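You operate a simulated robot arm through the tools that you are given. There is no shell and no other tool. Be economical: measure what you need, move in short steps, check, and stop when the job is done.

Carry out the task below with a simulated two-armed robot. There is one attempt and no reset: what you move stays moved.

## Task
Change the element of the spare filter bowl for the one on the filter card.
Fine: hold the bowl as you work; orange catch open, brown element into the scrap bin, catch shut again. Where these are worked on the way, their far stop is far enough and under half their travel is too little: orange catch of the filter bowl.

The check looks at the end state, three seconds after you hand in, the way a careful person would. Anything else that was tipped, shoved, dropped, spilled or broken makes it a failure.

## Robot
Two 7-joint arms with two-finger parallel grippers on one trunk, on a base that drives. Base frame: it is fixed to the floor where the robot stands at the start and does not move with it; the origin is under the middle of the robot, x ahead of it, y to its left, z up. Readings come in mm, rad, newtons and seconds.
The left shoulder is at the start at [60, 143, 926], the right one opposite. With the tool pointing down near the work surface each hand reaches from about 300 to 720 mm from the robot's upright axis, wherever it stands, measured 20 degrees to its own side. Places, roughly: bin [700, -200, 900]; blue jacket tap [600, 500, 1000]; inside of the spare filter bowl [500, 100, 900]; orange catch of the filter bowl [500, 100, 1000]; red jacket tap [600, 800, 900]. Payload 1.57 kg a hand.
The tool frame of a hand sits at the grasp point between the pads (the TCP): z along the fingers, y along the line on which they close. The tips reach 30 mm beyond it. The gripper opens to 110 mm. The fingers are 24 mm wide and 12 mm thick; the gripper's body (48 by 112 mm) begins 78 mm behind the TCP.
Orientation is told as [roll, pitch, yaw] about the base's x, y, z axes, in that order, counted from this pose: with the fingers straight down and closing along the base's y, the tool's x points along the base's -x, its y along +y and its z along -z.

## Interface
- The arms move only by the tool step_arm. It takes "left_rows", "right_rows" or both (then of equal length, played together; a hand with none holds still); each is a list of rows, each a list of 3 entries, a list of its own where there are three numbers: the shift along the tool's x, y, z in mm, then the turn, a rotation vector about the tool's x, y, z in rad, then the opening, from 0 (shut) to 1 (fully open). In form: [[[dx, dy, dz], [rx, ry, rz], claw], ...]. A call has 1 to 12 rows; each row is the pose to reach, as a shift and turn from the pose commanded when the call began, along the tool's axes at that moment. Each row takes 0.2 s and may step no farther than 50 mm and 0.15 rad from the row before; otherwise, or with a gripper value out of range, the whole call is refused. A pose out of reach is approached as far as the arm can. The call stops where the force on the tool passes 90 N (or 10 N more than at its start, if that is more) or the arm is blocked; 0.2 s more then pass. The fingers move at their own pace (about 45 mm/s each) and stop on an object; they squeeze with about 36 N. The grip force told is the motor's: it shows also when the fingers shut on nothing. Time passes only in rows, and 0.2 s behind the last, so rows that repeat a pose let the fingers close. The reply holds the time, the measured pose of the TCP, the force on the tool along the base axes, the opening and the grip force, in the units named above and with some noise, with the torque about the TCP (base axes, N m) and any sound that the robot's microphone picked up.
- Cameras (640 x 400 px; columns grow to the right, rows downward): "scene" is now at [49.5, 7.8, 1539.5]; the picture's right is [0.10, -0.99, 0.00], its down [-0.71, -0.07, -0.70] and it looks along [0.70, 0.07, -0.71] (base axes); focal length 285 px, centre (320, 200). "left" rides on the left gripper at [70, -16, -141] in its tool frame; the picture's right is [0.23, 0.97, 0.00], its down [-0.86, 0.20, -0.48] and it looks along [-0.47, 0.11, 0.88] (tool axes); focal length 222 px, centre (320, 200). "right" rides on the right gripper at [70, 16, -141] in its tool frame; the picture's right is [-0.23, 0.97, 0.00], its down [-0.85, -0.20, -0.48] and it looks along [-0.47, -0.11, 0.88] (tool axes); focal length 222 px, centre (320, 200). There is no depth. A picture from a camera that has moved, and an enlarged one, comes with that camera's place and axes in the base frame and with its lens.
- snapshot(camera): a new picture of that camera. No time passes.
- move_column(by): slides the trunk up (or, below 0, down) by that many mm; the arms and the scene camera ride with it, the base frame stays. It gives what a move gives, with no picture.
- drive_base(legs): drives the robot by 1 to 6 legs, each [ahead, left, turn to the left] in mm, mm and rad, along the robot's own axes; the way and the turn of a leg run together, so that a leg with both is an arc; at most 1500 mm and 3.142 rad a leg. The arms and the cameras ride along, it lands a little off, and it stops where it bumps. It gives what a move gives.
- pan_tilt(pan, tilt): turns the head with the scene camera to pan (to the left, within 1.501 rad either way) and tilt (down, from -0.506 to 1.204), counted from straight ahead of the robot. It gives what a move gives.
- inspect(camera, box): a new picture of the part [left, top, right, bottom] of that camera's present view, enlarged. No time passes.
- close_job(): hands the job in; it is judged then, once.

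Go step by step. Nothing tells you exact positions but the pictures and the camera data: compare them with the known pose of the tool, close in by small moves and look again before you grip or let go. The budget is 120 turns and 88 pictures, counting those below and the enlarged ones. Unless the task says otherwise, let go and move clear before handing in, and close with one line.

The tools are called after ">>>" as a command line: name --argument value ..., lists and objects as JSON in quotes. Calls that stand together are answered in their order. step_arm: Moves the arms, as the interface text tells. Its arguments: {"type":"object","properties":{"left_rows":{"type":"array","items":{"type":"array"}},"right_rows":{"type":"array","items":{"type":"array"}}},"required":[]} The other tools are called the same way: move_column (by) slides the trunk up or down; drive_base (legs) drives the base; pan_tilt (pan, tilt) turns the head that bears the scene camera; snapshot (camera) takes a picture; inspect (camera, box) takes an enlarged picture of a part of a camera's view; close_job () hands the job in.

At the start:

```text
time: 0.0
left_tcp_pos: [587.1, 249.5, 999.4]
left_orientation: [0.0, 0.0, 0.001]
left_wrist_force: [0.2, -0.1, -0.5]
left_wrist_torque: [0.01, 0.03, -0.03]
left_finger_gap: 109.8
left_finger_force: 0.0
right_tcp_pos: [572.4, -283.3, 1000.7]
right_orientation: [-0.002, 0.0, 0.0]
right_wrist_force: [0.0, 0.2, 0.2]
right_wrist_torque: [0.01, -0.04, -0.02]
right_finger_gap: 110.0
right_finger_force: 0.1
trunk travel left (down, up): [-525.0, 65.0]
robot x, y, heading: [-2.1, 3.8, -0.001]
head pan, tilt: [0.101, 0.794]
```

scene: 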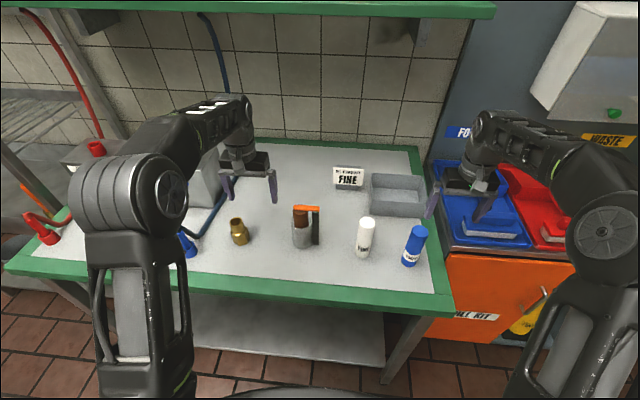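
right: 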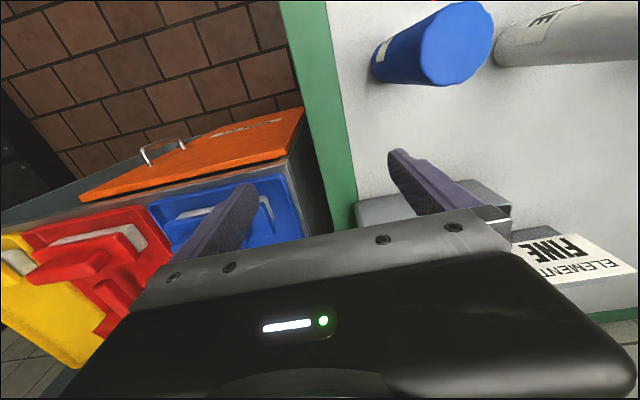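
left: 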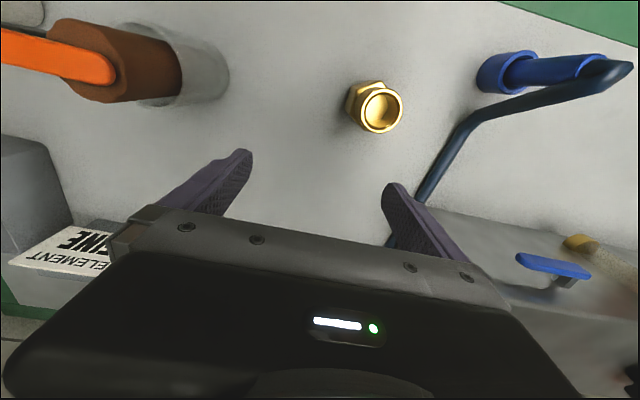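

I see the bowl with the brown element and orange catch in the middle, a white and a blue element to its right, the card "FINE", and a grey bin behind. I'll zoom in on them to read the labels and get the geometry.

>>> inspect --camera "scene" --box '[270, 190, 350, 260]'

>>> inspect --camera "scene" --box '[320, 150, 450, 280]'

```text
5.71 times, centred on (310, 225) of scene
camera zoom: at [49.5, 7.8, 1539.5], right [0.1, -0.99, 0.0], down [-0.71, -0.07, -0.7], along [0.7, 0.07, -0.71], focal length 1628 px, centre (377, 57)
```

zoom: 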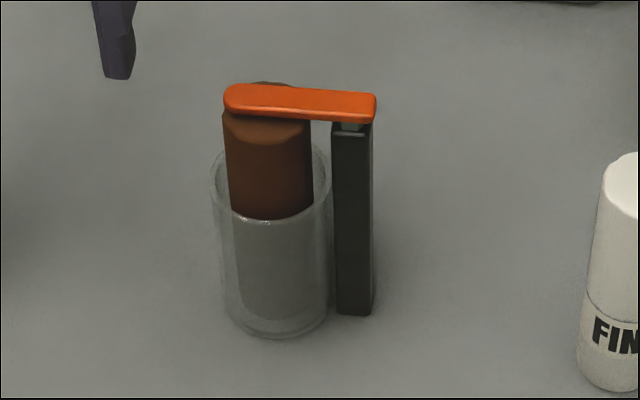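

```text
3.08 times, centred on (385, 215) of scene
camera zoom: at [49.5, 7.8, 1539.5], right [0.1, -0.99, 0.0], down [-0.71, -0.07, -0.7], along [0.7, 0.07, -0.71], focal length 877 px, centre (120, 154)
```

zoom: 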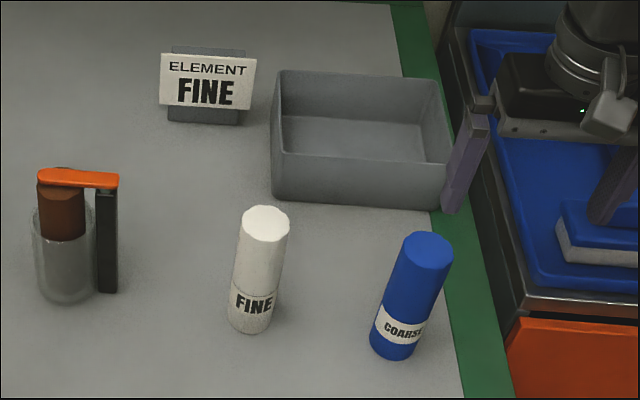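

The white element is the FINE one (about [512,-65]); the bowl is at about [524,106] with its rim near z 968, and the catch lies at z≈1020 from the post (y≈66) to y≈119. I look more closely at the catch and at the bin and labels on the right.

>>> inspect --camera "left" --box '[0, 0, 260, 160]'

>>> inspect --camera "scene" --box '[420, 60, 640, 260]'

```text
2.46 times, centred on (130, 80) of left
camera zoom: at [517.6, 233.3, 1141.8], right [-0.23, 0.97, 0.0], down [0.86, 0.2, 0.48], along [0.47, 0.11, -0.88], focal length 547 px, centre (788, 495)
```

zoom: 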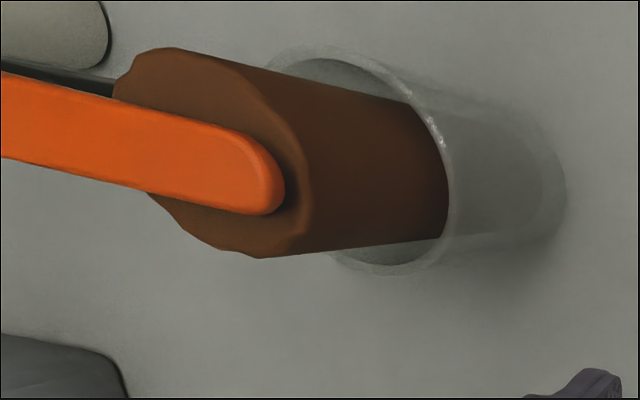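

```text
2.00 times, centred on (530, 160) of scene
camera zoom: at [49.5, 7.8, 1539.5], right [0.1, -0.99, 0.0], down [-0.71, -0.07, -0.7], along [0.7, 0.07, -0.71], focal length 570 px, centre (-100, 280)
```

zoom: 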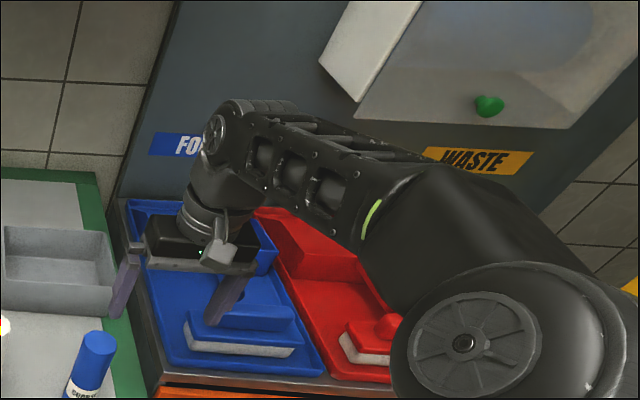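

White is FINE, and the grey tray is the scrap bin (x 670–800, y −90 to −260, rim about 919). The left hand will hold the bowl from the left, slanted 45° and closing along x; I first yaw it while raising.

>>> step_arm --left_rows '[[[5, -2, -6], [0, 0, 0.131], 1], [[10, -4, -12], [0, 0, 0.262], 1], [[16, -5, -18], [0, 0, 0.393], 1], [[21, -7, -24], [0, 0, 0.524], 1], [[26, -9, -30], [0, 0, 0.654], 1], [[32, -10, -36], [0, 0, 0.785], 1], [[37, -12, -42], [0, 0, 0.916], 1], [[42, -14, -48], [0, 0, 1.047], 1], [[48, -15, -54], [0, 0, 1.178], 1], [[53, -17, -60], [0, 0, 1.309], 1], [[58, -19, -65], [0, 0, 1.44], 1], [[63, -20, -70], [0, 0, 1.571], 1]]'

```text
time: 2.6
left_tcp_pos: [525.9, 231.1, 1070.8]
left_orientation: [0.0, -0.001, -1.573]
left_wrist_force: [-0.2, -0.2, -0.2]
left_wrist_torque: [0.0, -0.02, -0.01]
left_finger_gap: 110.0
left_finger_force: 0.0
right_tcp_pos: [572.5, -283.3, 1000.2]
right_orientation: [0.001, -0.001, 0.0]
right_wrist_force: [-0.6, 0.4, -0.1]
right_wrist_torque: [-0.02, -0.02, 0.01]
right_finger_gap: 109.9
right_finger_force: 0.1
trunk travel left (down, up): [-525.0, 65.0]
robot x, y, heading: [1.4, 0.2, -0.003]
head pan, tilt: [0.101, 0.794]
```

The yaw is done. Now I tilt the left hand 45° so its fingers point toward the bowl.

>>> step_arm --left_rows '[[[-4, 0, 8], [0, -0.131, 0], 1], [[-8, 0, 18], [0, -0.262, 0], 1], [[-12, 0, 28], [0, -0.393, 0], 1], [[-16, 0, 38], [0, -0.524, 0], 1], [[-20, 0, 49], [0, -0.654, 0], 1], [[-25, 0, 60], [0, -0.785, 0], 1]]'

>>> snapshot --camera "left"

>>> snapshot --camera "scene"

```text
time: 4.0
left_tcp_pos: [525.4, 205.5, 1010.8]
left_orientation: [0.001, -0.787, -1.573]
left_wrist_force: [-1.3, 0.8, 0.0]
left_wrist_torque: [-0.02, -0.03, -0.03]
left_finger_gap: 109.7
left_finger_force: 0.1
right_tcp_pos: [573.6, -282.7, 999.9]
right_orientation: [-0.001, 0.0, -0.001]
right_wrist_force: [-0.2, 0.1, -0.3]
right_wrist_torque: [0.02, 0.03, -0.01]
right_finger_gap: 109.9
right_finger_force: 0.1
trunk travel left (down, up): [-525.0, 65.0]
robot x, y, heading: [1.3, 3.0, 0.002]
head pan, tilt: [0.101, 0.794]
```

```text
80 pictures are left
camera left: at [508.0, 355.0, 1060.9], right [0.97, 0.16, -0.16], down [0.2, -0.26, 0.94], along [0.11, -0.95, -0.29], focal length 222 px, centre (320, 200)
```

left: 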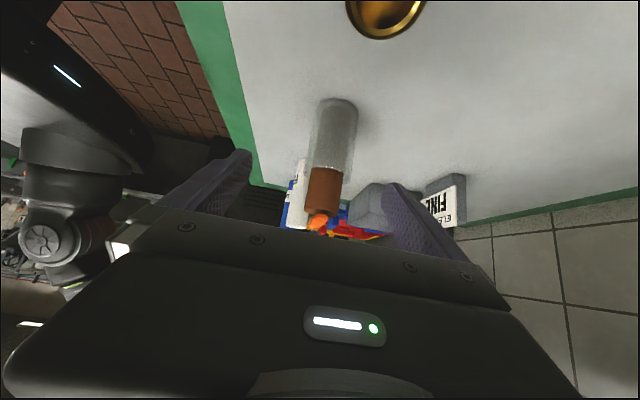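

```text
79 pictures are left
camera scene: at [49.9, 8.3, 1539.5], right [0.1, -0.99, 0.0], down [-0.71, -0.07, -0.7], along [0.7, 0.07, -0.71], focal length 285 px, centre (320, 200)
```

scene: 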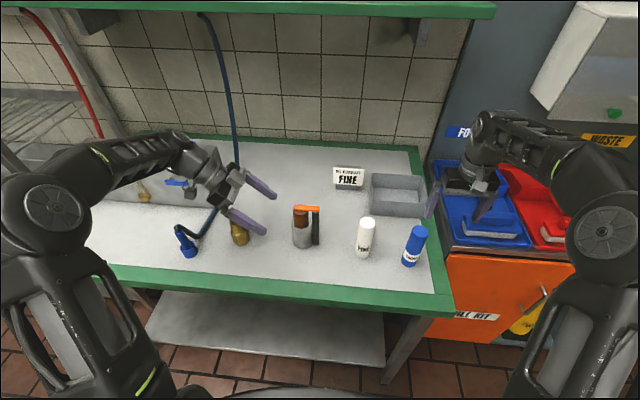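

Combining views with correct ellipse centres, the bowl axis is at about [540,109] with the rim at ~953, the element top at ~1000, and the white element at [520,-65]. I advance the left hand along its fingers and check before closing.

>>> step_arm --left_rows '[[[0, 15, 0], [0, 0, 0], 1], [[1, 15, 30], [0, 0, 0], 1], [[1, 15, 60], [0, 0, 0], 1], [[1, 15, 85], [0, 0, 0], 1], [[1, 15, 105], [0, 0, 0], 1]]'

>>> snapshot --camera "left"

>>> inspect --camera "scene" --box '[220, 160, 360, 260]'

```text
time: 5.2
left_tcp_pos: [538.5, 129.5, 932.7]
left_orientation: [0.0, -0.785, -1.572]
left_wrist_force: [-0.6, -0.2, 0.6]
left_wrist_torque: [0.02, 0.0, 0.01]
left_finger_gap: 110.2
left_finger_force: 0.1
right_tcp_pos: [573.5, -282.0, 1000.5]
right_orientation: [-0.001, 0.001, -0.002]
right_wrist_force: [0.9, 0.8, -0.3]
right_wrist_torque: [0.02, 0.03, 0.02]
right_finger_gap: 110.2
right_finger_force: 0.0
trunk travel left (down, up): [-525.0, 65.0]
robot x, y, heading: [1.2, 1.4, -0.001]
head pan, tilt: [0.101, 0.794]
```

```text
78 pictures are left
camera left: at [521.8, 278.8, 985.4], right [0.97, 0.16, -0.16], down [0.2, -0.27, 0.94], along [0.11, -0.95, -0.29], focal length 222 px, centre (320, 200)
```

left: 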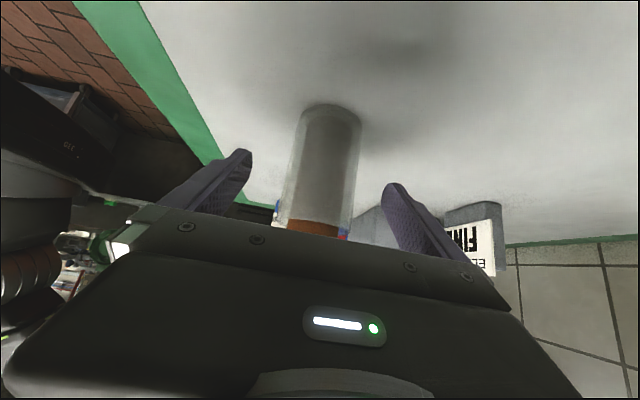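

```text
4.00 times, centred on (290, 210) of scene
camera zoom: at [49.8, 7.8, 1539.5], right [0.1, -0.99, 0.0], down [-0.71, -0.07, -0.7], along [0.7, 0.07, -0.71], focal length 1140 px, centre (440, 160)
```

zoom: 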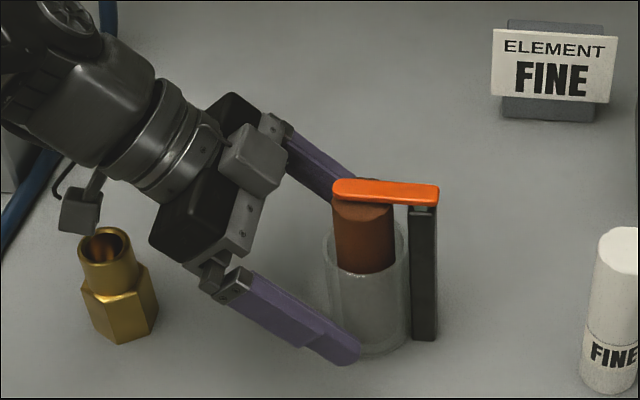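

The bowl is centred between the left fingers. I advance the last 25 mm and close on it.

>>> step_arm --left_rows '[[[0, 1, 12], [0, 0, 0], 1], [[0, 1, 25], [0, 0, 0], 1], [[0, 1, 25], [0, 0, 0], 0.4], [[0, 1, 25], [0, 0, 0], 0.4], [[0, 1, 25], [0, 0, 0], 0.4], [[0, 1, 25], [0, 0, 0], 0.4], [[0, 1, 25], [0, 0, 0], 0.4], [[0, 1, 25], [0, 0, 0], 0.4]]'

>>> inspect --camera "scene" --box '[220, 160, 360, 260]'

```text
time: 7.0
left_tcp_pos: [541.1, 113.8, 916.9]
left_orientation: [-0.001, -0.785, -1.57]
left_wrist_force: [-0.7, -0.1, -0.1]
left_wrist_torque: [-0.04, 0.0, -0.02]
left_finger_gap: 57.3
left_finger_force: 36.1
right_tcp_pos: [572.9, -283.7, 1000.0]
right_orientation: [0.0, 0.0, -0.001]
right_wrist_force: [-0.4, -0.2, 0.1]
right_wrist_torque: [0.02, -0.03, 0.02]
right_finger_gap: 110.2
right_finger_force: 0.1
trunk travel left (down, up): [-525.0, 65.0]
robot x, y, heading: [-1.4, 1.9, -0.001]
head pan, tilt: [0.101, 0.794]
```

```text
4.00 times, centred on (290, 210) of scene
camera zoom: at [49.6, 7.8, 1539.5], right [0.1, -0.99, 0.0], down [-0.71, -0.07, -0.7], along [0.7, 0.07, -0.71], focal length 1140 px, centre (440, 160)
```

zoom: 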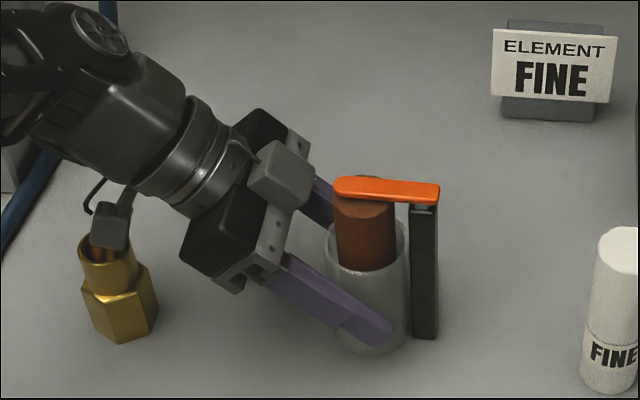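

The bowl is held (gap 57 mm, 36 N). Now I bring the right hand over at a safe height, yawing it 90° so it closes along x, with fingers shut, to look at the catch.

>>> step_arm --right_rows '[[[6, 10, -20], [0, 0, -0.131], 0], [[12, 35, -40], [0, 0, -0.262], 0], [[18, 60, -60], [0, 0, -0.393], 0], [[24, 85, -80], [0, 0, -0.524], 0], [[30, 110, -90], [0, 0, -0.654], 0], [[36, 135, -90], [0, 0, -0.785], 0], [[42, 160, -90], [0, 0, -0.916], 0], [[48, 185, -90], [0, 0, -1.047], 0], [[54, 210, -90], [0, 0, -1.178], 0], [[60, 235, -90], [0, 0, -1.309], 0], [[66, 260, -90], [0, 0, -1.44], 0], [[73, 283, -90], [0, 0, -1.571], 0]]'

>>> snapshot --camera "right"

>>> snapshot --camera "scene"

```text
time: 9.6
left_tcp_pos: [541.4, 114.2, 917.1]
left_orientation: [-0.001, -0.784, -1.572]
left_wrist_force: [-1.4, 1.4, 0.1]
left_wrist_torque: [0.15, 0.04, -0.02]
left_finger_gap: 57.3
left_finger_force: 35.8
right_tcp_pos: [498.9, 0.5, 1090.0]
right_orientation: [-0.001, 0.001, 1.572]
right_wrist_force: [-0.2, -0.3, -0.6]
right_wrist_torque: [0.0, -0.03, -0.03]
right_finger_gap: 0.0
right_finger_force: 21.6
trunk travel left (down, up): [-525.0, 65.0]
robot x, y, heading: [2.4, 1.7, 0.002]
head pan, tilt: [0.101, 0.794]
```

```text
75 pictures are left
camera right: at [482.4, -69.2, 1232.9], right [-0.97, 0.23, 0.0], down [0.2, 0.86, 0.48], along [0.11, 0.47, -0.88], focal length 222 px, centre (320, 200)
```

right: 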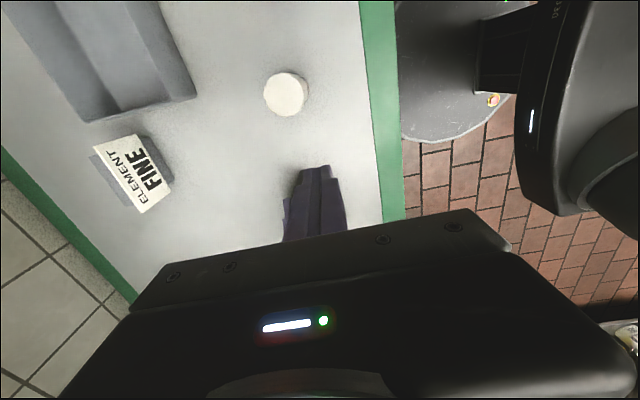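

```text
74 pictures are left
camera scene: at [49.3, 8.8, 1539.5], right [0.1, -0.99, 0.0], down [-0.71, -0.07, -0.7], along [0.7, 0.07, -0.71], focal length 285 px, centre (320, 200)
```

scene: 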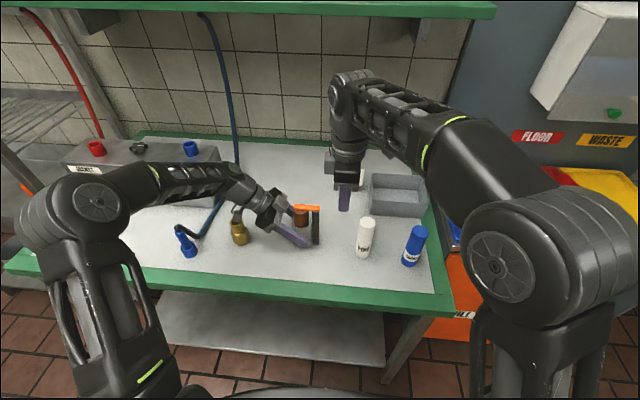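

>>> inspect --camera "scene" --box '[270, 180, 350, 230]'

```text
8.00 times, centred on (310, 205) of scene
camera zoom: at [49.3, 8.8, 1539.5], right [0.1, -0.99, 0.0], down [-0.71, -0.07, -0.7], along [0.7, 0.07, -0.71], focal length 2279 px, centre (400, 160)
```

zoom: 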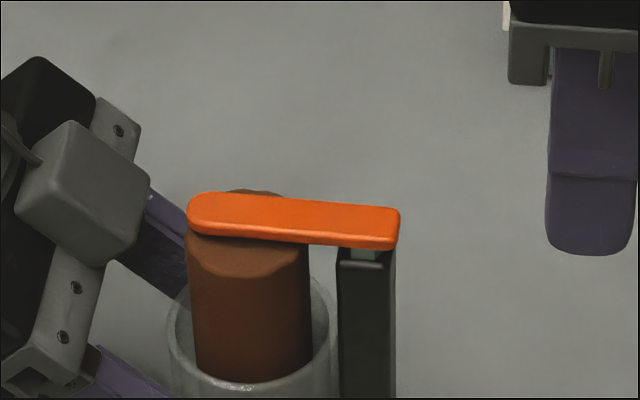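

The catch (z≈1000–1007, y≈58–126) looks like it pivots on a vertical pin over the post at y≈68. I place the shut right fingers just in front of its free end, a little above.

>>> step_arm --right_rows '[[[-30, -4, 0], [0, 0, 0], 0], [[-70, -8, 0], [0, 0, 0], 0], [[-108, -13, 0], [0, 0, 0], 0], [[-108, -13, 20], [0, 0, 0], 0], [[-108, -13, 43], [0, 0, 0], 0]]'

>>> inspect --camera "scene" --box '[270, 180, 350, 230]'

>>> snapshot --camera "right"

```text
time: 10.8
left_tcp_pos: [542.9, 116.5, 918.8]
left_orientation: [0.002, -0.786, -1.572]
left_wrist_force: [0.3, 0.6, 0.3]
left_wrist_torque: [0.0, 0.01, -0.01]
left_finger_gap: 57.1
left_finger_force: 35.5
right_tcp_pos: [509.6, 112.1, 1046.5]
right_orientation: [-0.002, 0.001, 1.57]
right_wrist_force: [-0.5, -0.2, 0.1]
right_wrist_torque: [-0.03, -0.02, 0.01]
right_finger_gap: 0.0
right_finger_force: 21.2
right hand out of reach, approached as far as the arm can: row 1, 2, 3, 4
trunk travel left (down, up): [-525.0, 65.0]
robot x, y, heading: [-3.7, 0.2, -0.003]
head pan, tilt: [0.101, 0.794]
```

```text
8.00 times, centred on (310, 205) of scene
camera zoom: at [50.1, 10.9, 1539.6], right [0.1, -0.99, 0.0], down [-0.71, -0.07, -0.7], along [0.7, 0.07, -0.71], focal length 2279 px, centre (400, 160)
```

zoom: 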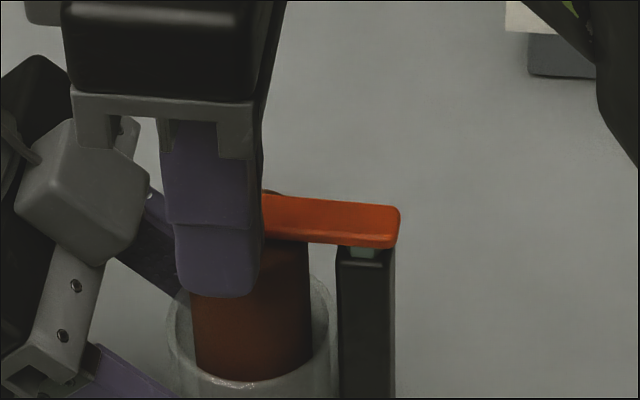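

```text
71 pictures are left
camera right: at [493.6, 42.3, 1189.3], right [-0.97, 0.23, 0.0], down [0.2, 0.86, 0.48], along [0.11, 0.46, -0.88], focal length 222 px, centre (320, 200)
```

right: 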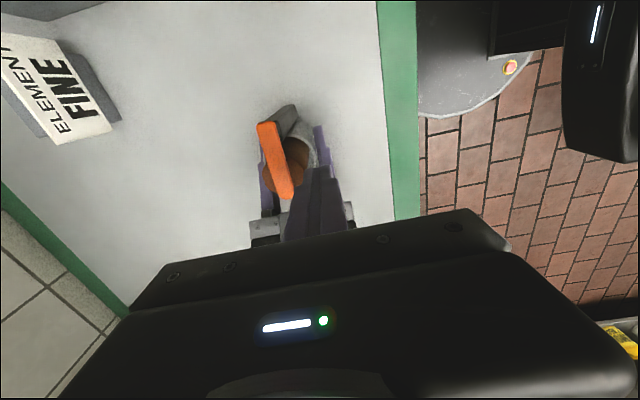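

The finger is in front of the catch end with its tips about 10 mm above. Some of the higher path was flagged out of reach, so I probe the upward reach here before relying on it for lifting the element.

>>> step_arm --right_rows '[[[0, 0, -20], [0, 0, 0], 0], [[0, 0, -40], [0, 0, 0], 0], [[0, 0, -50], [0, 0, 0], 0], [[0, 0, -50], [0, 0, 0], 0]]'

```text
time: 11.8
left_tcp_pos: [542.2, 114.6, 917.2]
left_orientation: [0.001, -0.786, -1.57]
left_wrist_force: [0.8, 0.4, -0.1]
left_wrist_torque: [-0.05, -0.03, 0.02]
left_finger_gap: 57.2
left_finger_force: 36.4
right_tcp_pos: [508.4, 110.2, 1046.6]
right_orientation: [-0.001, 0.0, 1.57]
right_wrist_force: [0.4, 0.9, 0.3]
right_wrist_torque: [-0.04, 0.01, -0.04]
right_finger_gap: 0.0
right_finger_force: 21.3
right hand out of reach, approached as far as the arm can: row 1, 2, 3, 4
trunk travel left (down, up): [-525.0, 65.0]
robot x, y, heading: [-2.9, -3.2, -0.001]
head pan, tilt: [0.101, 0.794]
```

The right hand is capped at z≈1047 here, too low to lift the element out. Nothing is moved yet, so I release the bowl, back off, raise the trunk 65 mm and re-grip.

>>> step_arm --left_rows '[[[0, 0, 0], [0, 0, 0], 1], [[0, 0, 0], [0, 0, 0], 1], [[0, 0, 0], [0, 0, 0], 1], [[0, 0, 0], [0, 0, 0], 1], [[0, 0, -20], [0, 0, 0], 1], [[0, 0, -40], [0, 0, 0], 1]]'

>>> move_column --by 65

```text
time: 13.2
left_tcp_pos: [543.4, 140.2, 946.1]
left_orientation: [0.0, -0.787, -1.569]
left_wrist_force: [0.1, 0.7, -0.7]
left_wrist_torque: [0.03, 0.03, 0.05]
left_finger_gap: 110.1
left_finger_force: 0.0
right_tcp_pos: [508.7, 109.7, 1045.9]
right_orientation: [-0.002, 0.002, 1.572]
right_wrist_force: [-0.2, 0.5, 0.5]
right_wrist_torque: [0.0, -0.02, 0.02]
right_finger_gap: 0.3
right_finger_force: 20.8
trunk travel left (down, up): [-525.0, 65.0]
robot x, y, heading: [-2.9, 4.0, -0.003]
head pan, tilt: [0.101, 0.794]
```

```text
time: 14.2
left_tcp_pos: [544.0, 141.4, 1011.1]
left_orientation: [0.0, -0.786, -1.571]
left_wrist_force: [0.2, -0.5, 0.1]
left_wrist_torque: [0.01, 0.0, -0.02]
left_finger_gap: 110.2
left_finger_force: 0.1
right_tcp_pos: [508.1, 110.1, 1111.0]
right_orientation: [-0.002, -0.001, 1.572]
right_wrist_force: [-0.2, 0.1, 0.0]
right_wrist_torque: [0.01, 0.01, -0.01]
right_finger_gap: 0.0
right_finger_force: 21.2
trunk travel left (down, up): [-590.0, 0.0]
robot x, y, heading: [1.8, -2.5, -0.005]
head pan, tilt: [0.101, 0.794]
```

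Trunk is up. I return the left hand to the bowl and re-grip.

>>> step_arm --left_rows '[[[25, -1, 0], [0, 0, 0], 1], [[47, -2, 0], [0, 0, 0], 1], [[47, -2, 30], [0, 0, 0], 1], [[47, -2, 60], [0, 0, 0], 1], [[47, -2, 88], [0, 0, 0], 1], [[47, -2, 88], [0, 0, 0], 0.4], [[47, -2, 88], [0, 0, 0], 0.4], [[47, -2, 88], [0, 0, 0], 0.4], [[47, -2, 88], [0, 0, 0], 0.4], [[47, -2, 88], [0, 0, 0], 0.4], [[47, -2, 88], [0, 0, 0], 0.4]]'

>>> inspect --camera "scene" --box '[250, 180, 370, 260]'

```text
time: 16.6
left_tcp_pos: [542.8, 112.2, 916.4]
left_orientation: [0.002, -0.787, -1.571]
left_wrist_force: [-1.8, -0.6, -0.8]
left_wrist_torque: [-0.01, -0.02, 0.0]
left_finger_gap: 57.4
left_finger_force: 36.0
right_tcp_pos: [509.3, 110.3, 1111.6]
right_orientation: [-0.001, 0.001, 1.571]
right_wrist_force: [0.9, 0.0, 0.1]
right_wrist_torque: [0.0, -0.01, -0.01]
right_finger_gap: 0.1
right_finger_force: 21.7
trunk travel left (down, up): [-590.0, 0.0]
robot x, y, heading: [0.4, 2.2, -0.0]
head pan, tilt: [0.101, 0.794]
```

```text
5.00 times, centred on (310, 220) of scene
camera zoom: at [49.7, 7.9, 1604.5], right [0.1, -0.99, 0.0], down [-0.71, -0.07, -0.7], along [0.7, 0.07, -0.71], focal length 1425 px, centre (370, 100)
```

zoom: 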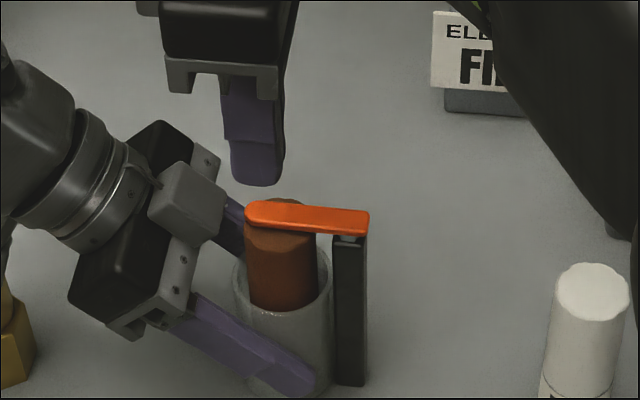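

The bowl is held again. I lower the right tips toward catch level in front of it.

>>> step_arm --right_rows '[[[0, 0, 30], [0, 0, 0], 0], [[0, 0, 55], [0, 0, 0], 0], [[0, 0, 75], [0, 0, 0], 0]]'

>>> inspect --camera "scene" --box '[270, 190, 350, 240]'

>>> inspect --camera "right" --box '[230, 80, 390, 240]'

```text
time: 17.4
left_tcp_pos: [543.8, 111.9, 916.5]
left_orientation: [-0.001, -0.786, -1.57]
left_wrist_force: [0.7, -0.8, 0.1]
left_wrist_torque: [0.03, -0.02, 0.0]
left_finger_gap: 57.3
left_finger_force: 36.2
right_tcp_pos: [506.3, 109.6, 1035.9]
right_orientation: [-0.001, -0.001, 1.571]
right_wrist_force: [0.2, -0.1, -0.6]
right_wrist_torque: [0.01, -0.01, 0.0]
right_finger_gap: 0.0
right_finger_force: 21.1
trunk travel left (down, up): [-590.0, 0.0]
robot x, y, heading: [1.2, 0.3, 0.001]
head pan, tilt: [0.101, 0.794]
```

```text
8.00 times, centred on (310, 215) of scene
camera zoom: at [49.9, 7.9, 1604.5], right [0.1, -0.99, 0.0], down [-0.71, -0.07, -0.7], along [0.7, 0.07, -0.71], focal length 2279 px, centre (400, 80)
```

zoom: 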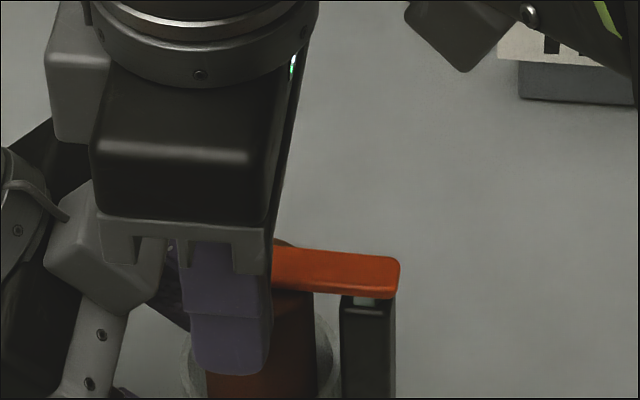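

```text
2.50 times, centred on (310, 160) of right
camera zoom: at [490.8, 39.9, 1179.4], right [-0.97, 0.23, 0.0], down [0.2, 0.85, 0.48], along [0.11, 0.47, -0.88], focal length 555 px, centre (345, 300)
```

zoom: 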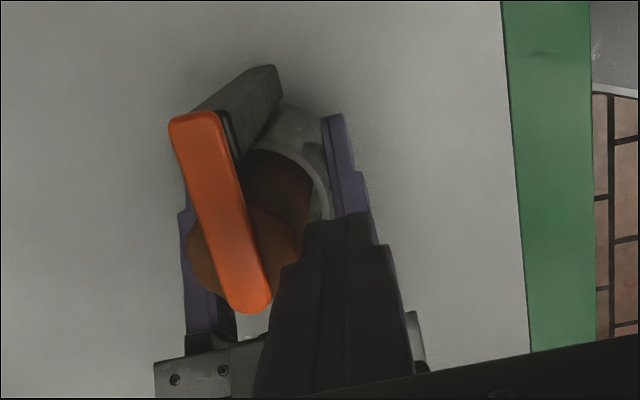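

Tips are about z 1006; the catch spans roughly z 1002–1008 with its front face near x 535. I move close to it and lower 2 mm, watching force.

>>> step_arm --right_rows '[[[0, -6, 0], [0, 0, 0], 0], [[0, -12, 0], [0, 0, 0], 0], [[0, -12, 1], [0, 0, 0], 0], [[0, -12, 2], [0, 0, 0], 0], [[0, -12, 2], [0, 0, 0], 0]]'

```text
time: 18.6
left_tcp_pos: [542.8, 112.6, 917.5]
left_orientation: [0.0, -0.785, -1.57]
left_wrist_force: [0.5, 0.3, -0.6]
left_wrist_torque: [0.02, 0.02, 0.02]
left_finger_gap: 57.3
left_finger_force: 35.6
right_tcp_pos: [520.4, 109.9, 1033.5]
right_orientation: [-0.002, 0.0, 1.571]
right_wrist_force: [0.2, -0.2, -0.1]
right_wrist_torque: [-0.01, -0.02, 0.0]
right_finger_gap: 0.0
right_finger_force: 21.3
trunk travel left (down, up): [-590.0, 0.0]
robot x, y, heading: [-0.2, 0.3, -0.001]
head pan, tilt: [0.101, 0.794]
```

No contact with the element. Now I nudge +x in small steps against the catch.

>>> step_arm --right_rows '[[[0, -3, 0], [0, 0, 0], 0], [[0, -6, 0], [0, 0, 0], 0], [[0, -8, 0], [0, 0, 0], 0], [[0, -8, 0], [0, 0, 0], 0]]'

>>> inspect --camera "right" --box '[230, 80, 390, 240]'

```text
time: 19.6
left_tcp_pos: [542.0, 111.9, 916.7]
left_orientation: [0.0, -0.786, -1.57]
left_wrist_force: [1.3, -1.3, -2.4]
left_wrist_torque: [0.18, 0.11, 0.03]
left_finger_gap: 57.3
left_finger_force: 36.0
right_tcp_pos: [528.9, 108.1, 1033.8]
right_orientation: [-0.001, -0.001, 1.571]
right_wrist_force: [-1.3, 1.3, 0.3]
right_wrist_torque: [0.01, 0.04, 0.01]
right_finger_gap: 0.4
right_finger_force: 21.5
trunk travel left (down, up): [-590.0, 0.0]
robot x, y, heading: [2.3, 0.9, -0.001]
head pan, tilt: [0.101, 0.794]
```

```text
2.50 times, centred on (310, 160) of right
camera zoom: at [513.0, 39.5, 1177.1], right [-0.97, 0.23, 0.0], down [0.2, 0.85, 0.48], along [0.11, 0.47, -0.88], focal length 555 px, centre (345, 300)
```

zoom: 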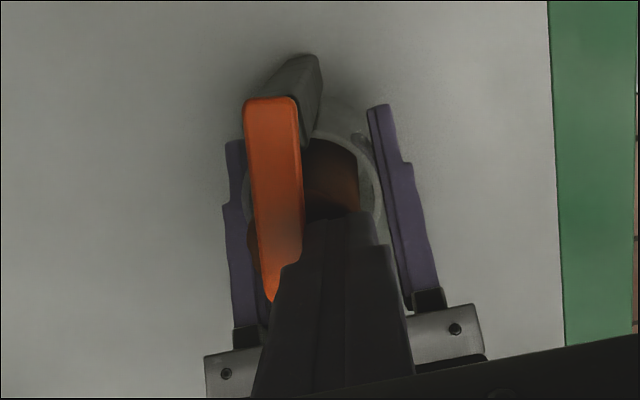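

Light contact only (~1 N). I continue pushing in small steps.

>>> step_arm --right_rows '[[[0, -3, 0], [0, 0, 0], 0], [[0, -6, 0], [0, 0, 0], 0], [[0, -8, 0], [0, 0, 0], 0], [[0, -8, 0], [0, 0, 0], 0]]'

>>> inspect --camera "right" --box '[230, 80, 390, 240]'

```text
time: 20.6
left_tcp_pos: [542.6, 112.8, 916.5]
left_orientation: [0.001, -0.785, -1.572]
left_wrist_force: [0.5, 0.3, -0.3]
left_wrist_torque: [0.02, 0.13, 0.02]
left_finger_gap: 57.3
left_finger_force: 36.3
right_tcp_pos: [537.7, 109.2, 1033.9]
right_orientation: [-0.002, 0.001, 1.571]
right_wrist_force: [-0.7, -0.3, -0.1]
right_wrist_torque: [0.03, 0.0, 0.02]
right_finger_gap: 0.0
right_finger_force: 21.0
trunk travel left (down, up): [-590.0, 0.0]
robot x, y, heading: [3.0, 0.4, 0.003]
head pan, tilt: [0.101, 0.794]
```

```text
2.50 times, centred on (310, 160) of right
camera zoom: at [520.8, 39.9, 1177.0], right [-0.97, 0.23, 0.0], down [0.2, 0.86, 0.48], along [0.11, 0.47, -0.88], focal length 555 px, centre (345, 300)
```

zoom: 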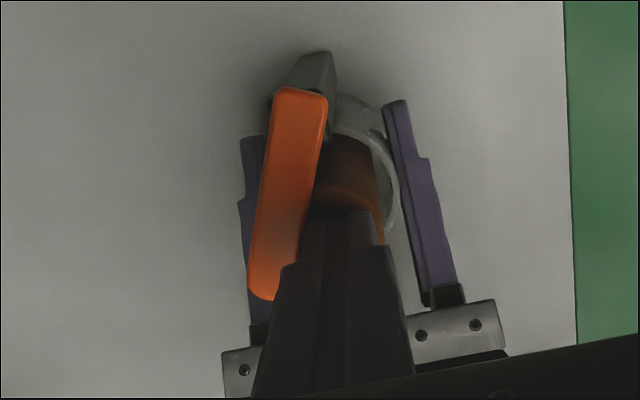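

The catch swings freely toward +x about the post. I follow its arc to about 90°.

>>> step_arm --right_rows '[[[-2, -6, 0], [0, 0, 0], 0], [[-2, -12, 0], [0, 0, 0], 0], [[0, -19, 0], [0, 0, 0], 0], [[4, -27, 0], [0, 0, 0], 0], [[10, -35, 0], [0, 0, 0], 0], [[20, -43, 0], [0, 0, 0], 0], [[20, -43, 0], [0, 0, 0], 0]]'

>>> inspect --camera "right" --box '[230, 80, 390, 240]'

>>> inspect --camera "scene" --box '[270, 190, 350, 240]'

```text
time: 22.2
left_tcp_pos: [543.2, 112.8, 916.6]
left_orientation: [0.0, -0.786, -1.571]
left_wrist_force: [-0.1, 0.1, -0.8]
left_wrist_torque: [-0.03, -0.02, 0.02]
left_finger_gap: 57.3
left_finger_force: 35.8
right_tcp_pos: [580.5, 89.2, 1033.4]
right_orientation: [-0.003, -0.001, 1.571]
right_wrist_force: [0.0, 0.9, -0.5]
right_wrist_torque: [0.0, 0.04, 0.01]
right_finger_gap: 0.0
right_finger_force: 21.6
trunk travel left (down, up): [-590.0, 0.0]
robot x, y, heading: [-1.7, 1.4, 0.002]
head pan, tilt: [0.101, 0.794]
```

```text
2.50 times, centred on (310, 160) of right
camera zoom: at [564.7, 19.9, 1176.5], right [-0.97, 0.23, 0.0], down [0.2, 0.86, 0.48], along [0.11, 0.47, -0.88], focal length 555 px, centre (345, 300)
```

zoom: 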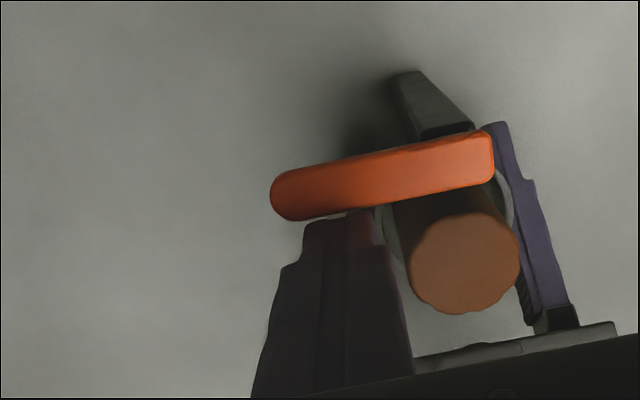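

```text
8.00 times, centred on (310, 215) of scene
camera zoom: at [49.6, 8.1, 1604.5], right [0.1, -0.99, 0.0], down [-0.71, -0.07, -0.7], along [0.7, 0.07, -0.71], focal length 2279 px, centre (400, 80)
```

zoom: 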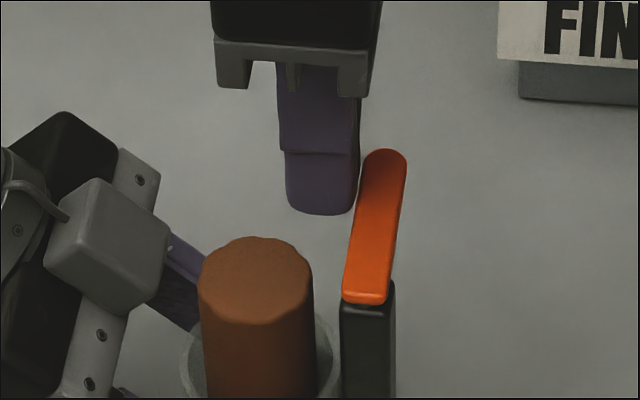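

The catch is at about 90°, already clear of the element. I push on gently to find its stop.

>>> step_arm --right_rows '[[[5, -2, 0], [0, 0, 0], 0], [[10, -4, 0], [0, 0, 0], 0], [[14, -5, 0], [0, 0, 0], 0], [[14, -5, 0], [0, 0, 0], 0]]'

>>> inspect --camera "scene" --box '[270, 190, 350, 240]'

```text
time: 23.2
left_tcp_pos: [542.8, 109.5, 917.7]
left_orientation: [-0.001, -0.787, -1.571]
left_wrist_force: [5.9, -14.1, -0.3]
left_wrist_torque: [0.98, 0.69, -0.14]
left_finger_gap: 57.6
left_finger_force: 36.2
right_tcp_pos: [585.2, 79.0, 1033.9]
right_orientation: [0.002, -0.003, 1.574]
right_wrist_force: [-5.5, 12.5, 3.2]
right_wrist_torque: [0.32, 0.22, -0.14]
right_finger_gap: 0.2
right_finger_force: 21.4
trunk travel left (down, up): [-590.0, 0.0]
robot x, y, heading: [-3.0, 3.4, -0.001]
head pan, tilt: [0.101, 0.794]
```

```text
8.00 times, centred on (310, 215) of scene
camera zoom: at [49.4, 7.8, 1604.6], right [0.1, -0.99, 0.0], down [-0.71, -0.07, -0.7], along [0.7, 0.07, -0.71], focal length 2279 px, centre (400, 80)
```

zoom: 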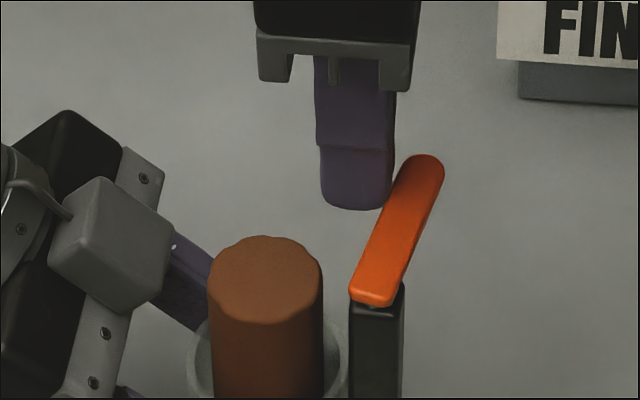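

That is the stop (≈105°, 13 N). I back off at once, then rise and open the fingers partway to take the brown element.

>>> step_arm --right_rows '[[[-6, 0, 0], [0, 0, 0], 0], [[-12, 0, 0], [0, 0, 0], 0], [[-12, 0, -25], [0, 0, 0], 0.3], [[-12, 0, -50], [0, 0, 0], 0.75], [[-12, 0, -60], [0, 0, 0], 0.75], [[-12, 0, -60], [0, 0, 0], 0.75]]'

>>> inspect --camera "scene" --box '[260, 190, 360, 260]'

>>> snapshot --camera "right"

```text
time: 24.6
left_tcp_pos: [542.6, 113.3, 916.2]
left_orientation: [0.004, -0.786, -1.57]
left_wrist_force: [1.5, 2.2, 11.0]
left_wrist_torque: [-0.51, -0.11, 0.07]
left_finger_gap: 57.4
left_finger_force: 35.8
right_tcp_pos: [583.4, 89.0, 1046.7]
right_orientation: [-0.001, 0.0, 1.571]
right_wrist_force: [0.3, -0.2, 0.4]
right_wrist_torque: [0.01, -0.02, 0.01]
right_finger_gap: 82.6
right_finger_force: 0.2
right hand out of reach, approached as far as the arm can: row 3, 4, 5, 6
trunk travel left (down, up): [-590.0, 0.0]
robot x, y, heading: [-1.9, 1.0, -0.0]
head pan, tilt: [0.101, 0.794]
```

```text
5.71 times, centred on (310, 225) of scene
camera zoom: at [48.7, 8.2, 1604.6], right [0.1, -0.99, 0.0], down [-0.71, -0.07, -0.7], along [0.7, 0.07, -0.71], focal length 1628 px, centre (377, 57)
```

zoom: 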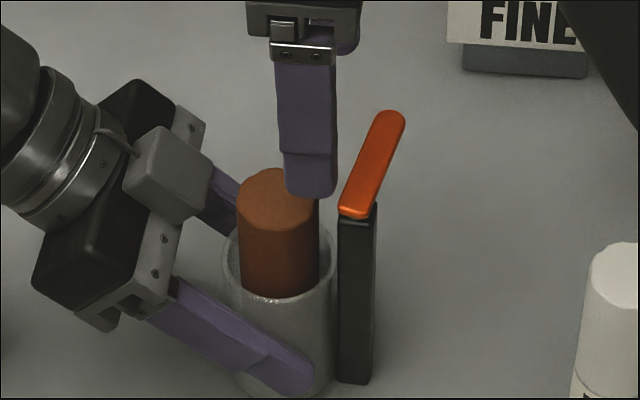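

```text
61 pictures are left
camera right: at [567.5, 19.3, 1189.4], right [-0.97, 0.23, 0.0], down [0.2, 0.85, 0.48], along [0.11, 0.47, -0.88], focal length 222 px, centre (320, 200)
```

right: 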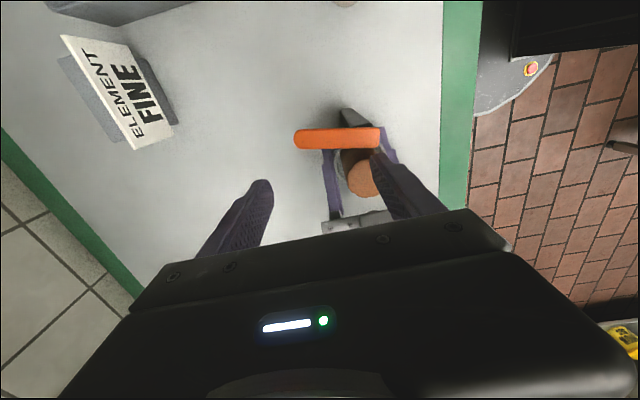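

The catch is parked at its stop. Right-hand height here is limited by arm reach, so I tilt the right hand 0.4 rad (fingers slanting toward +y), which brings the wrist closer, and centre it above the element at ≈[541,108].

>>> step_arm --right_rows '[[[-4, 10, -4], [0, -0.1, 0], 0.75], [[-9, 20, -8], [0, -0.2, 0], 0.75], [[-14, 31, -10], [0, -0.3, 0], 0.75], [[-19, 42, -10], [0, -0.4, 0], 0.75], [[-19, 42, -10], [0, -0.4, 0], 0.75]]'

>>> inspect --camera "scene" --box '[260, 170, 360, 250]'

>>> snapshot --camera "right"

```text
time: 25.8
left_tcp_pos: [542.3, 111.6, 916.8]
left_orientation: [0.0, -0.786, -1.57]
left_wrist_force: [1.0, 2.5, 8.8]
left_wrist_torque: [-0.37, -0.16, 0.02]
left_finger_gap: 57.3
left_finger_force: 35.7
right_tcp_pos: [544.0, 106.1, 1057.0]
right_orientation: [-0.002, -0.403, 1.572]
right_wrist_force: [0.1, 0.1, 0.4]
right_wrist_torque: [0.01, 0.0, 0.0]
right_finger_gap: 82.3
right_finger_force: 0.0
trunk travel left (down, up): [-590.0, 0.0]
robot x, y, heading: [-1.1, -0.1, 0.001]
head pan, tilt: [0.101, 0.794]
```

```text
5.00 times, centred on (310, 210) of scene
camera zoom: at [49.1, 8.3, 1604.5], right [0.1, -0.99, 0.0], down [-0.71, -0.07, -0.7], along [0.7, 0.07, -0.71], focal length 1425 px, centre (370, 150)
```

zoom: 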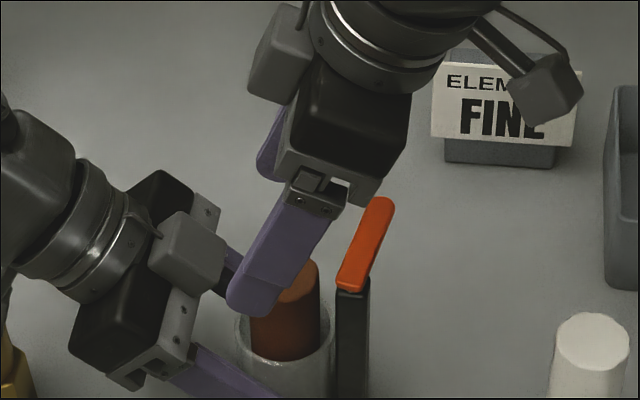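

```text
59 pictures are left
camera right: at [527.5, -12.3, 1161.1], right [-0.97, 0.21, 0.09], down [0.2, 0.6, 0.77], along [0.11, 0.77, -0.63], focal length 222 px, centre (320, 200)
```

right: 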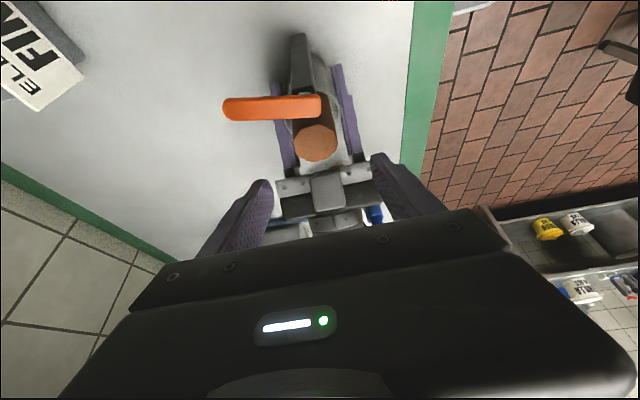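

Clearances to the left hand get tight at 0.4 rad, so I reduce the tilt to 0.25 and then descend vertically part of the way.

>>> step_arm --right_rows '[[[0, 1, 0], [0, 0.07, 0], 0.75], [[1, 1, 0], [0, 0.15, 0], 0.75], [[1, 1, 0], [0, 0.15, 0], 0.75]]'

>>> step_arm --right_rows '[[[5, 0, 19], [0, 0, 0], 0.75], [[10, 0, 39], [0, 0, 0], 0.75], [[10, 0, 39], [0, 0, 0], 0.75]]'

>>> inspect --camera "scene" --box '[260, 170, 360, 250]'

>>> snapshot --camera "right"

```text
time: 26.6
left_tcp_pos: [542.3, 112.7, 916.0]
left_orientation: [0.0, -0.785, -1.571]
left_wrist_force: [1.9, 1.2, 5.7]
left_wrist_torque: [-0.34, -0.07, 0.04]
left_finger_gap: 57.4
left_finger_force: 36.3
right_tcp_pos: [543.7, 105.2, 1055.3]
right_orientation: [-0.002, -0.25, 1.571]
right_wrist_force: [0.2, 0.1, -0.1]
right_wrist_torque: [0.01, 0.0, 0.05]
right_finger_gap: 82.3
right_finger_force: 0.2
trunk travel left (down, up): [-590.0, 0.0]
robot x, y, heading: [-0.1, -5.0, -0.003]
head pan, tilt: [0.101, 0.794]
```

```text
time: 27.4
left_tcp_pos: [541.6, 111.9, 916.9]
left_orientation: [0.001, -0.785, -1.57]
left_wrist_force: [-0.1, -0.2, 4.6]
left_wrist_torque: [-0.33, 0.01, -0.02]
left_finger_gap: 57.1
left_finger_force: 36.3
right_tcp_pos: [543.7, 107.3, 1015.6]
right_orientation: [-0.002, -0.25, 1.57]
right_wrist_force: [0.7, -0.6, 0.2]
right_wrist_torque: [0.02, 0.01, 0.02]
right_finger_gap: 82.8
right_finger_force: 0.1
trunk travel left (down, up): [-590.0, 0.0]
robot x, y, heading: [2.1, -2.1, -0.003]
head pan, tilt: [0.101, 0.794]
```

```text
5.00 times, centred on (310, 210) of scene
camera zoom: at [49.1, 7.9, 1604.5], right [0.1, -0.99, 0.0], down [-0.71, -0.07, -0.7], along [0.7, 0.07, -0.71], focal length 1425 px, centre (370, 150)
```

zoom: 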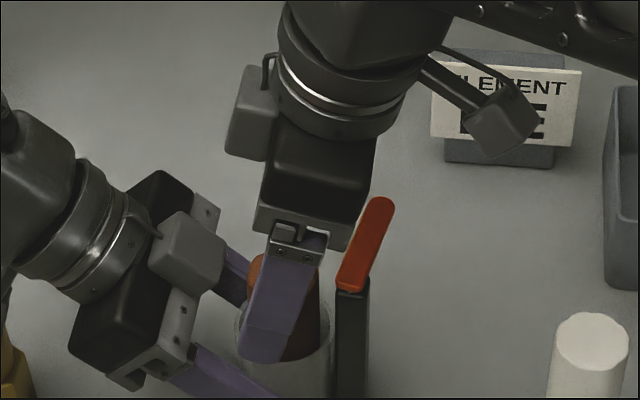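

```text
57 pictures are left
camera right: at [528.5, 4.2, 1136.9], right [-0.97, 0.22, 0.05], down [0.2, 0.71, 0.68], along [0.11, 0.67, -0.73], focal length 222 px, centre (320, 200)
```

right: 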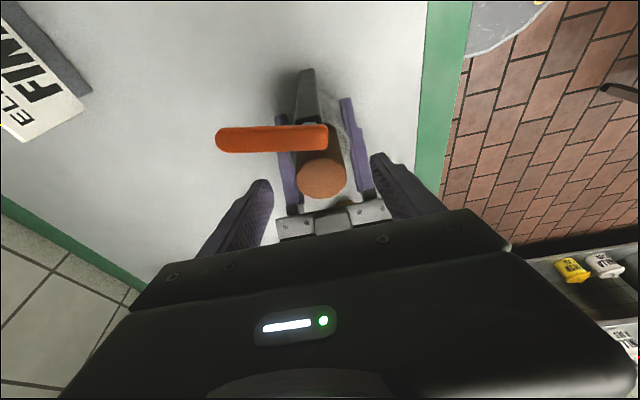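

The element is centred between the right fingers. I descend the last 22 mm and grip it.

>>> step_arm --right_rows '[[[4, 0, 11], [0, 0, 0], 0.75], [[7, 0, 21], [0, 0, 0], 0.75], [[7, 0, 21], [0, 0, 0], 0.2], [[7, 0, 21], [0, 0, 0], 0.2], [[7, 0, 21], [0, 0, 0], 0.2], [[7, 0, 21], [0, 0, 0], 0.2], [[7, 0, 21], [0, 0, 0], 0.2]]'

>>> inspect --camera "scene" --box '[260, 170, 360, 250]'

```text
time: 29.0
left_tcp_pos: [542.9, 112.7, 916.9]
left_orientation: [0.001, -0.784, -1.571]
left_wrist_force: [-0.5, -0.6, 0.7]
left_wrist_torque: [-0.16, 0.07, -0.08]
left_finger_gap: 57.3
left_finger_force: 36.1
right_tcp_pos: [545.4, 104.0, 992.6]
right_orientation: [-0.002, -0.251, 1.57]
right_wrist_force: [-0.6, 0.8, -0.3]
right_wrist_torque: [0.02, 0.02, -0.03]
right_finger_gap: 38.5
right_finger_force: 36.2
trunk travel left (down, up): [-590.0, 0.0]
robot x, y, heading: [-1.3, 0.5, -0.001]
head pan, tilt: [0.101, 0.794]
```

```text
5.00 times, centred on (310, 210) of scene
camera zoom: at [49.3, 7.9, 1604.5], right [0.1, -0.99, 0.0], down [-0.71, -0.07, -0.7], along [0.7, 0.07, -0.71], focal length 1425 px, centre (370, 150)
```

zoom: 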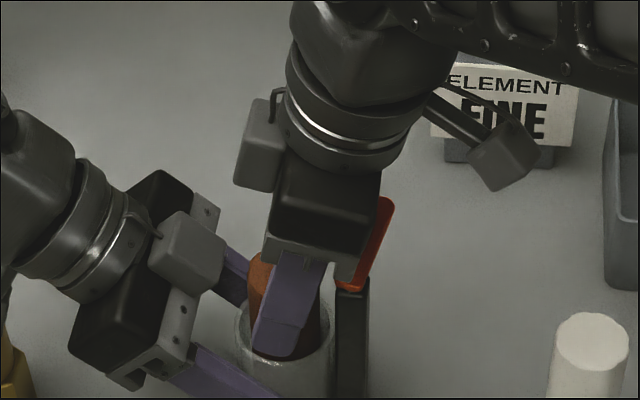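

Gripped (38.5 mm gap). I lift vertically while the left hand holds the bowl.

>>> step_arm --right_rows '[[[-2.5, 0, -9.7], [0, 0, 0], 0.2], [[-5, 0, -19.4], [0, 0, 0], 0.2], [[-7.5, 0, -29], [0, 0, 0], 0.2], [[-10, 0, -38.8], [0, 0, 0], 0.2], [[-14, 0, -53], [0, 0, 0], 0.2], [[-18, 0, -68], [0, 0, 0], 0.2], [[-22, 0, -83], [0, 0, 0], 0.2], [[-26, 0, -99], [0, 0, 0], 0.2]]'

>>> inspect --camera "scene" --box '[240, 150, 380, 260]'

>>> snapshot --camera "right"

```text
time: 30.8
left_tcp_pos: [543.5, 112.0, 916.7]
left_orientation: [0.0, -0.786, -1.569]
left_wrist_force: [-0.1, 0.1, 1.0]
left_wrist_torque: [-0.1, 0.01, -0.04]
left_finger_gap: 57.5
left_finger_force: 36.5
right_tcp_pos: [541.9, 104.4, 1094.6]
right_orientation: [-0.003, -0.249, 1.572]
right_wrist_force: [-0.1, -0.5, -1.2]
right_wrist_torque: [0.01, 0.01, 0.01]
right_finger_gap: 38.6
right_finger_force: 36.6
trunk travel left (down, up): [-590.0, 0.0]
robot x, y, heading: [3.1, -1.0, -0.0]
head pan, tilt: [0.101, 0.794]
```

```text
3.64 times, centred on (310, 205) of scene
camera zoom: at [49.4, 7.9, 1604.5], right [0.1, -0.99, 0.0], down [-0.71, -0.07, -0.7], along [0.7, 0.07, -0.71], focal length 1036 px, centre (356, 182)
```

zoom: 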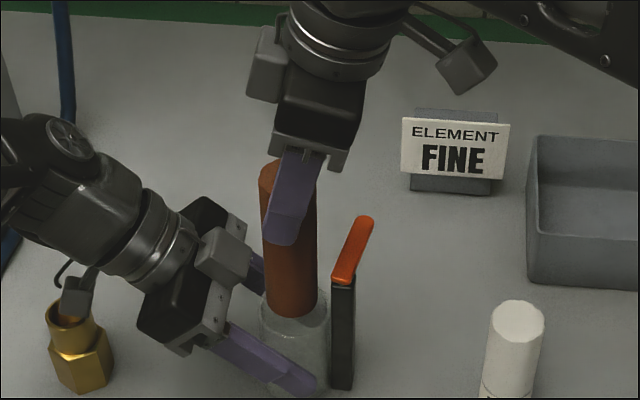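

```text
54 pictures are left
camera right: at [526.4, 1.0, 1217.1], right [-0.97, 0.22, 0.06], down [0.2, 0.71, 0.68], along [0.11, 0.67, -0.74], focal length 222 px, centre (320, 200)
```

right: 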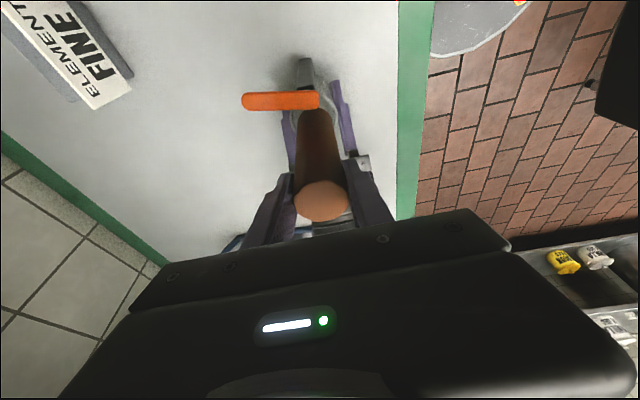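

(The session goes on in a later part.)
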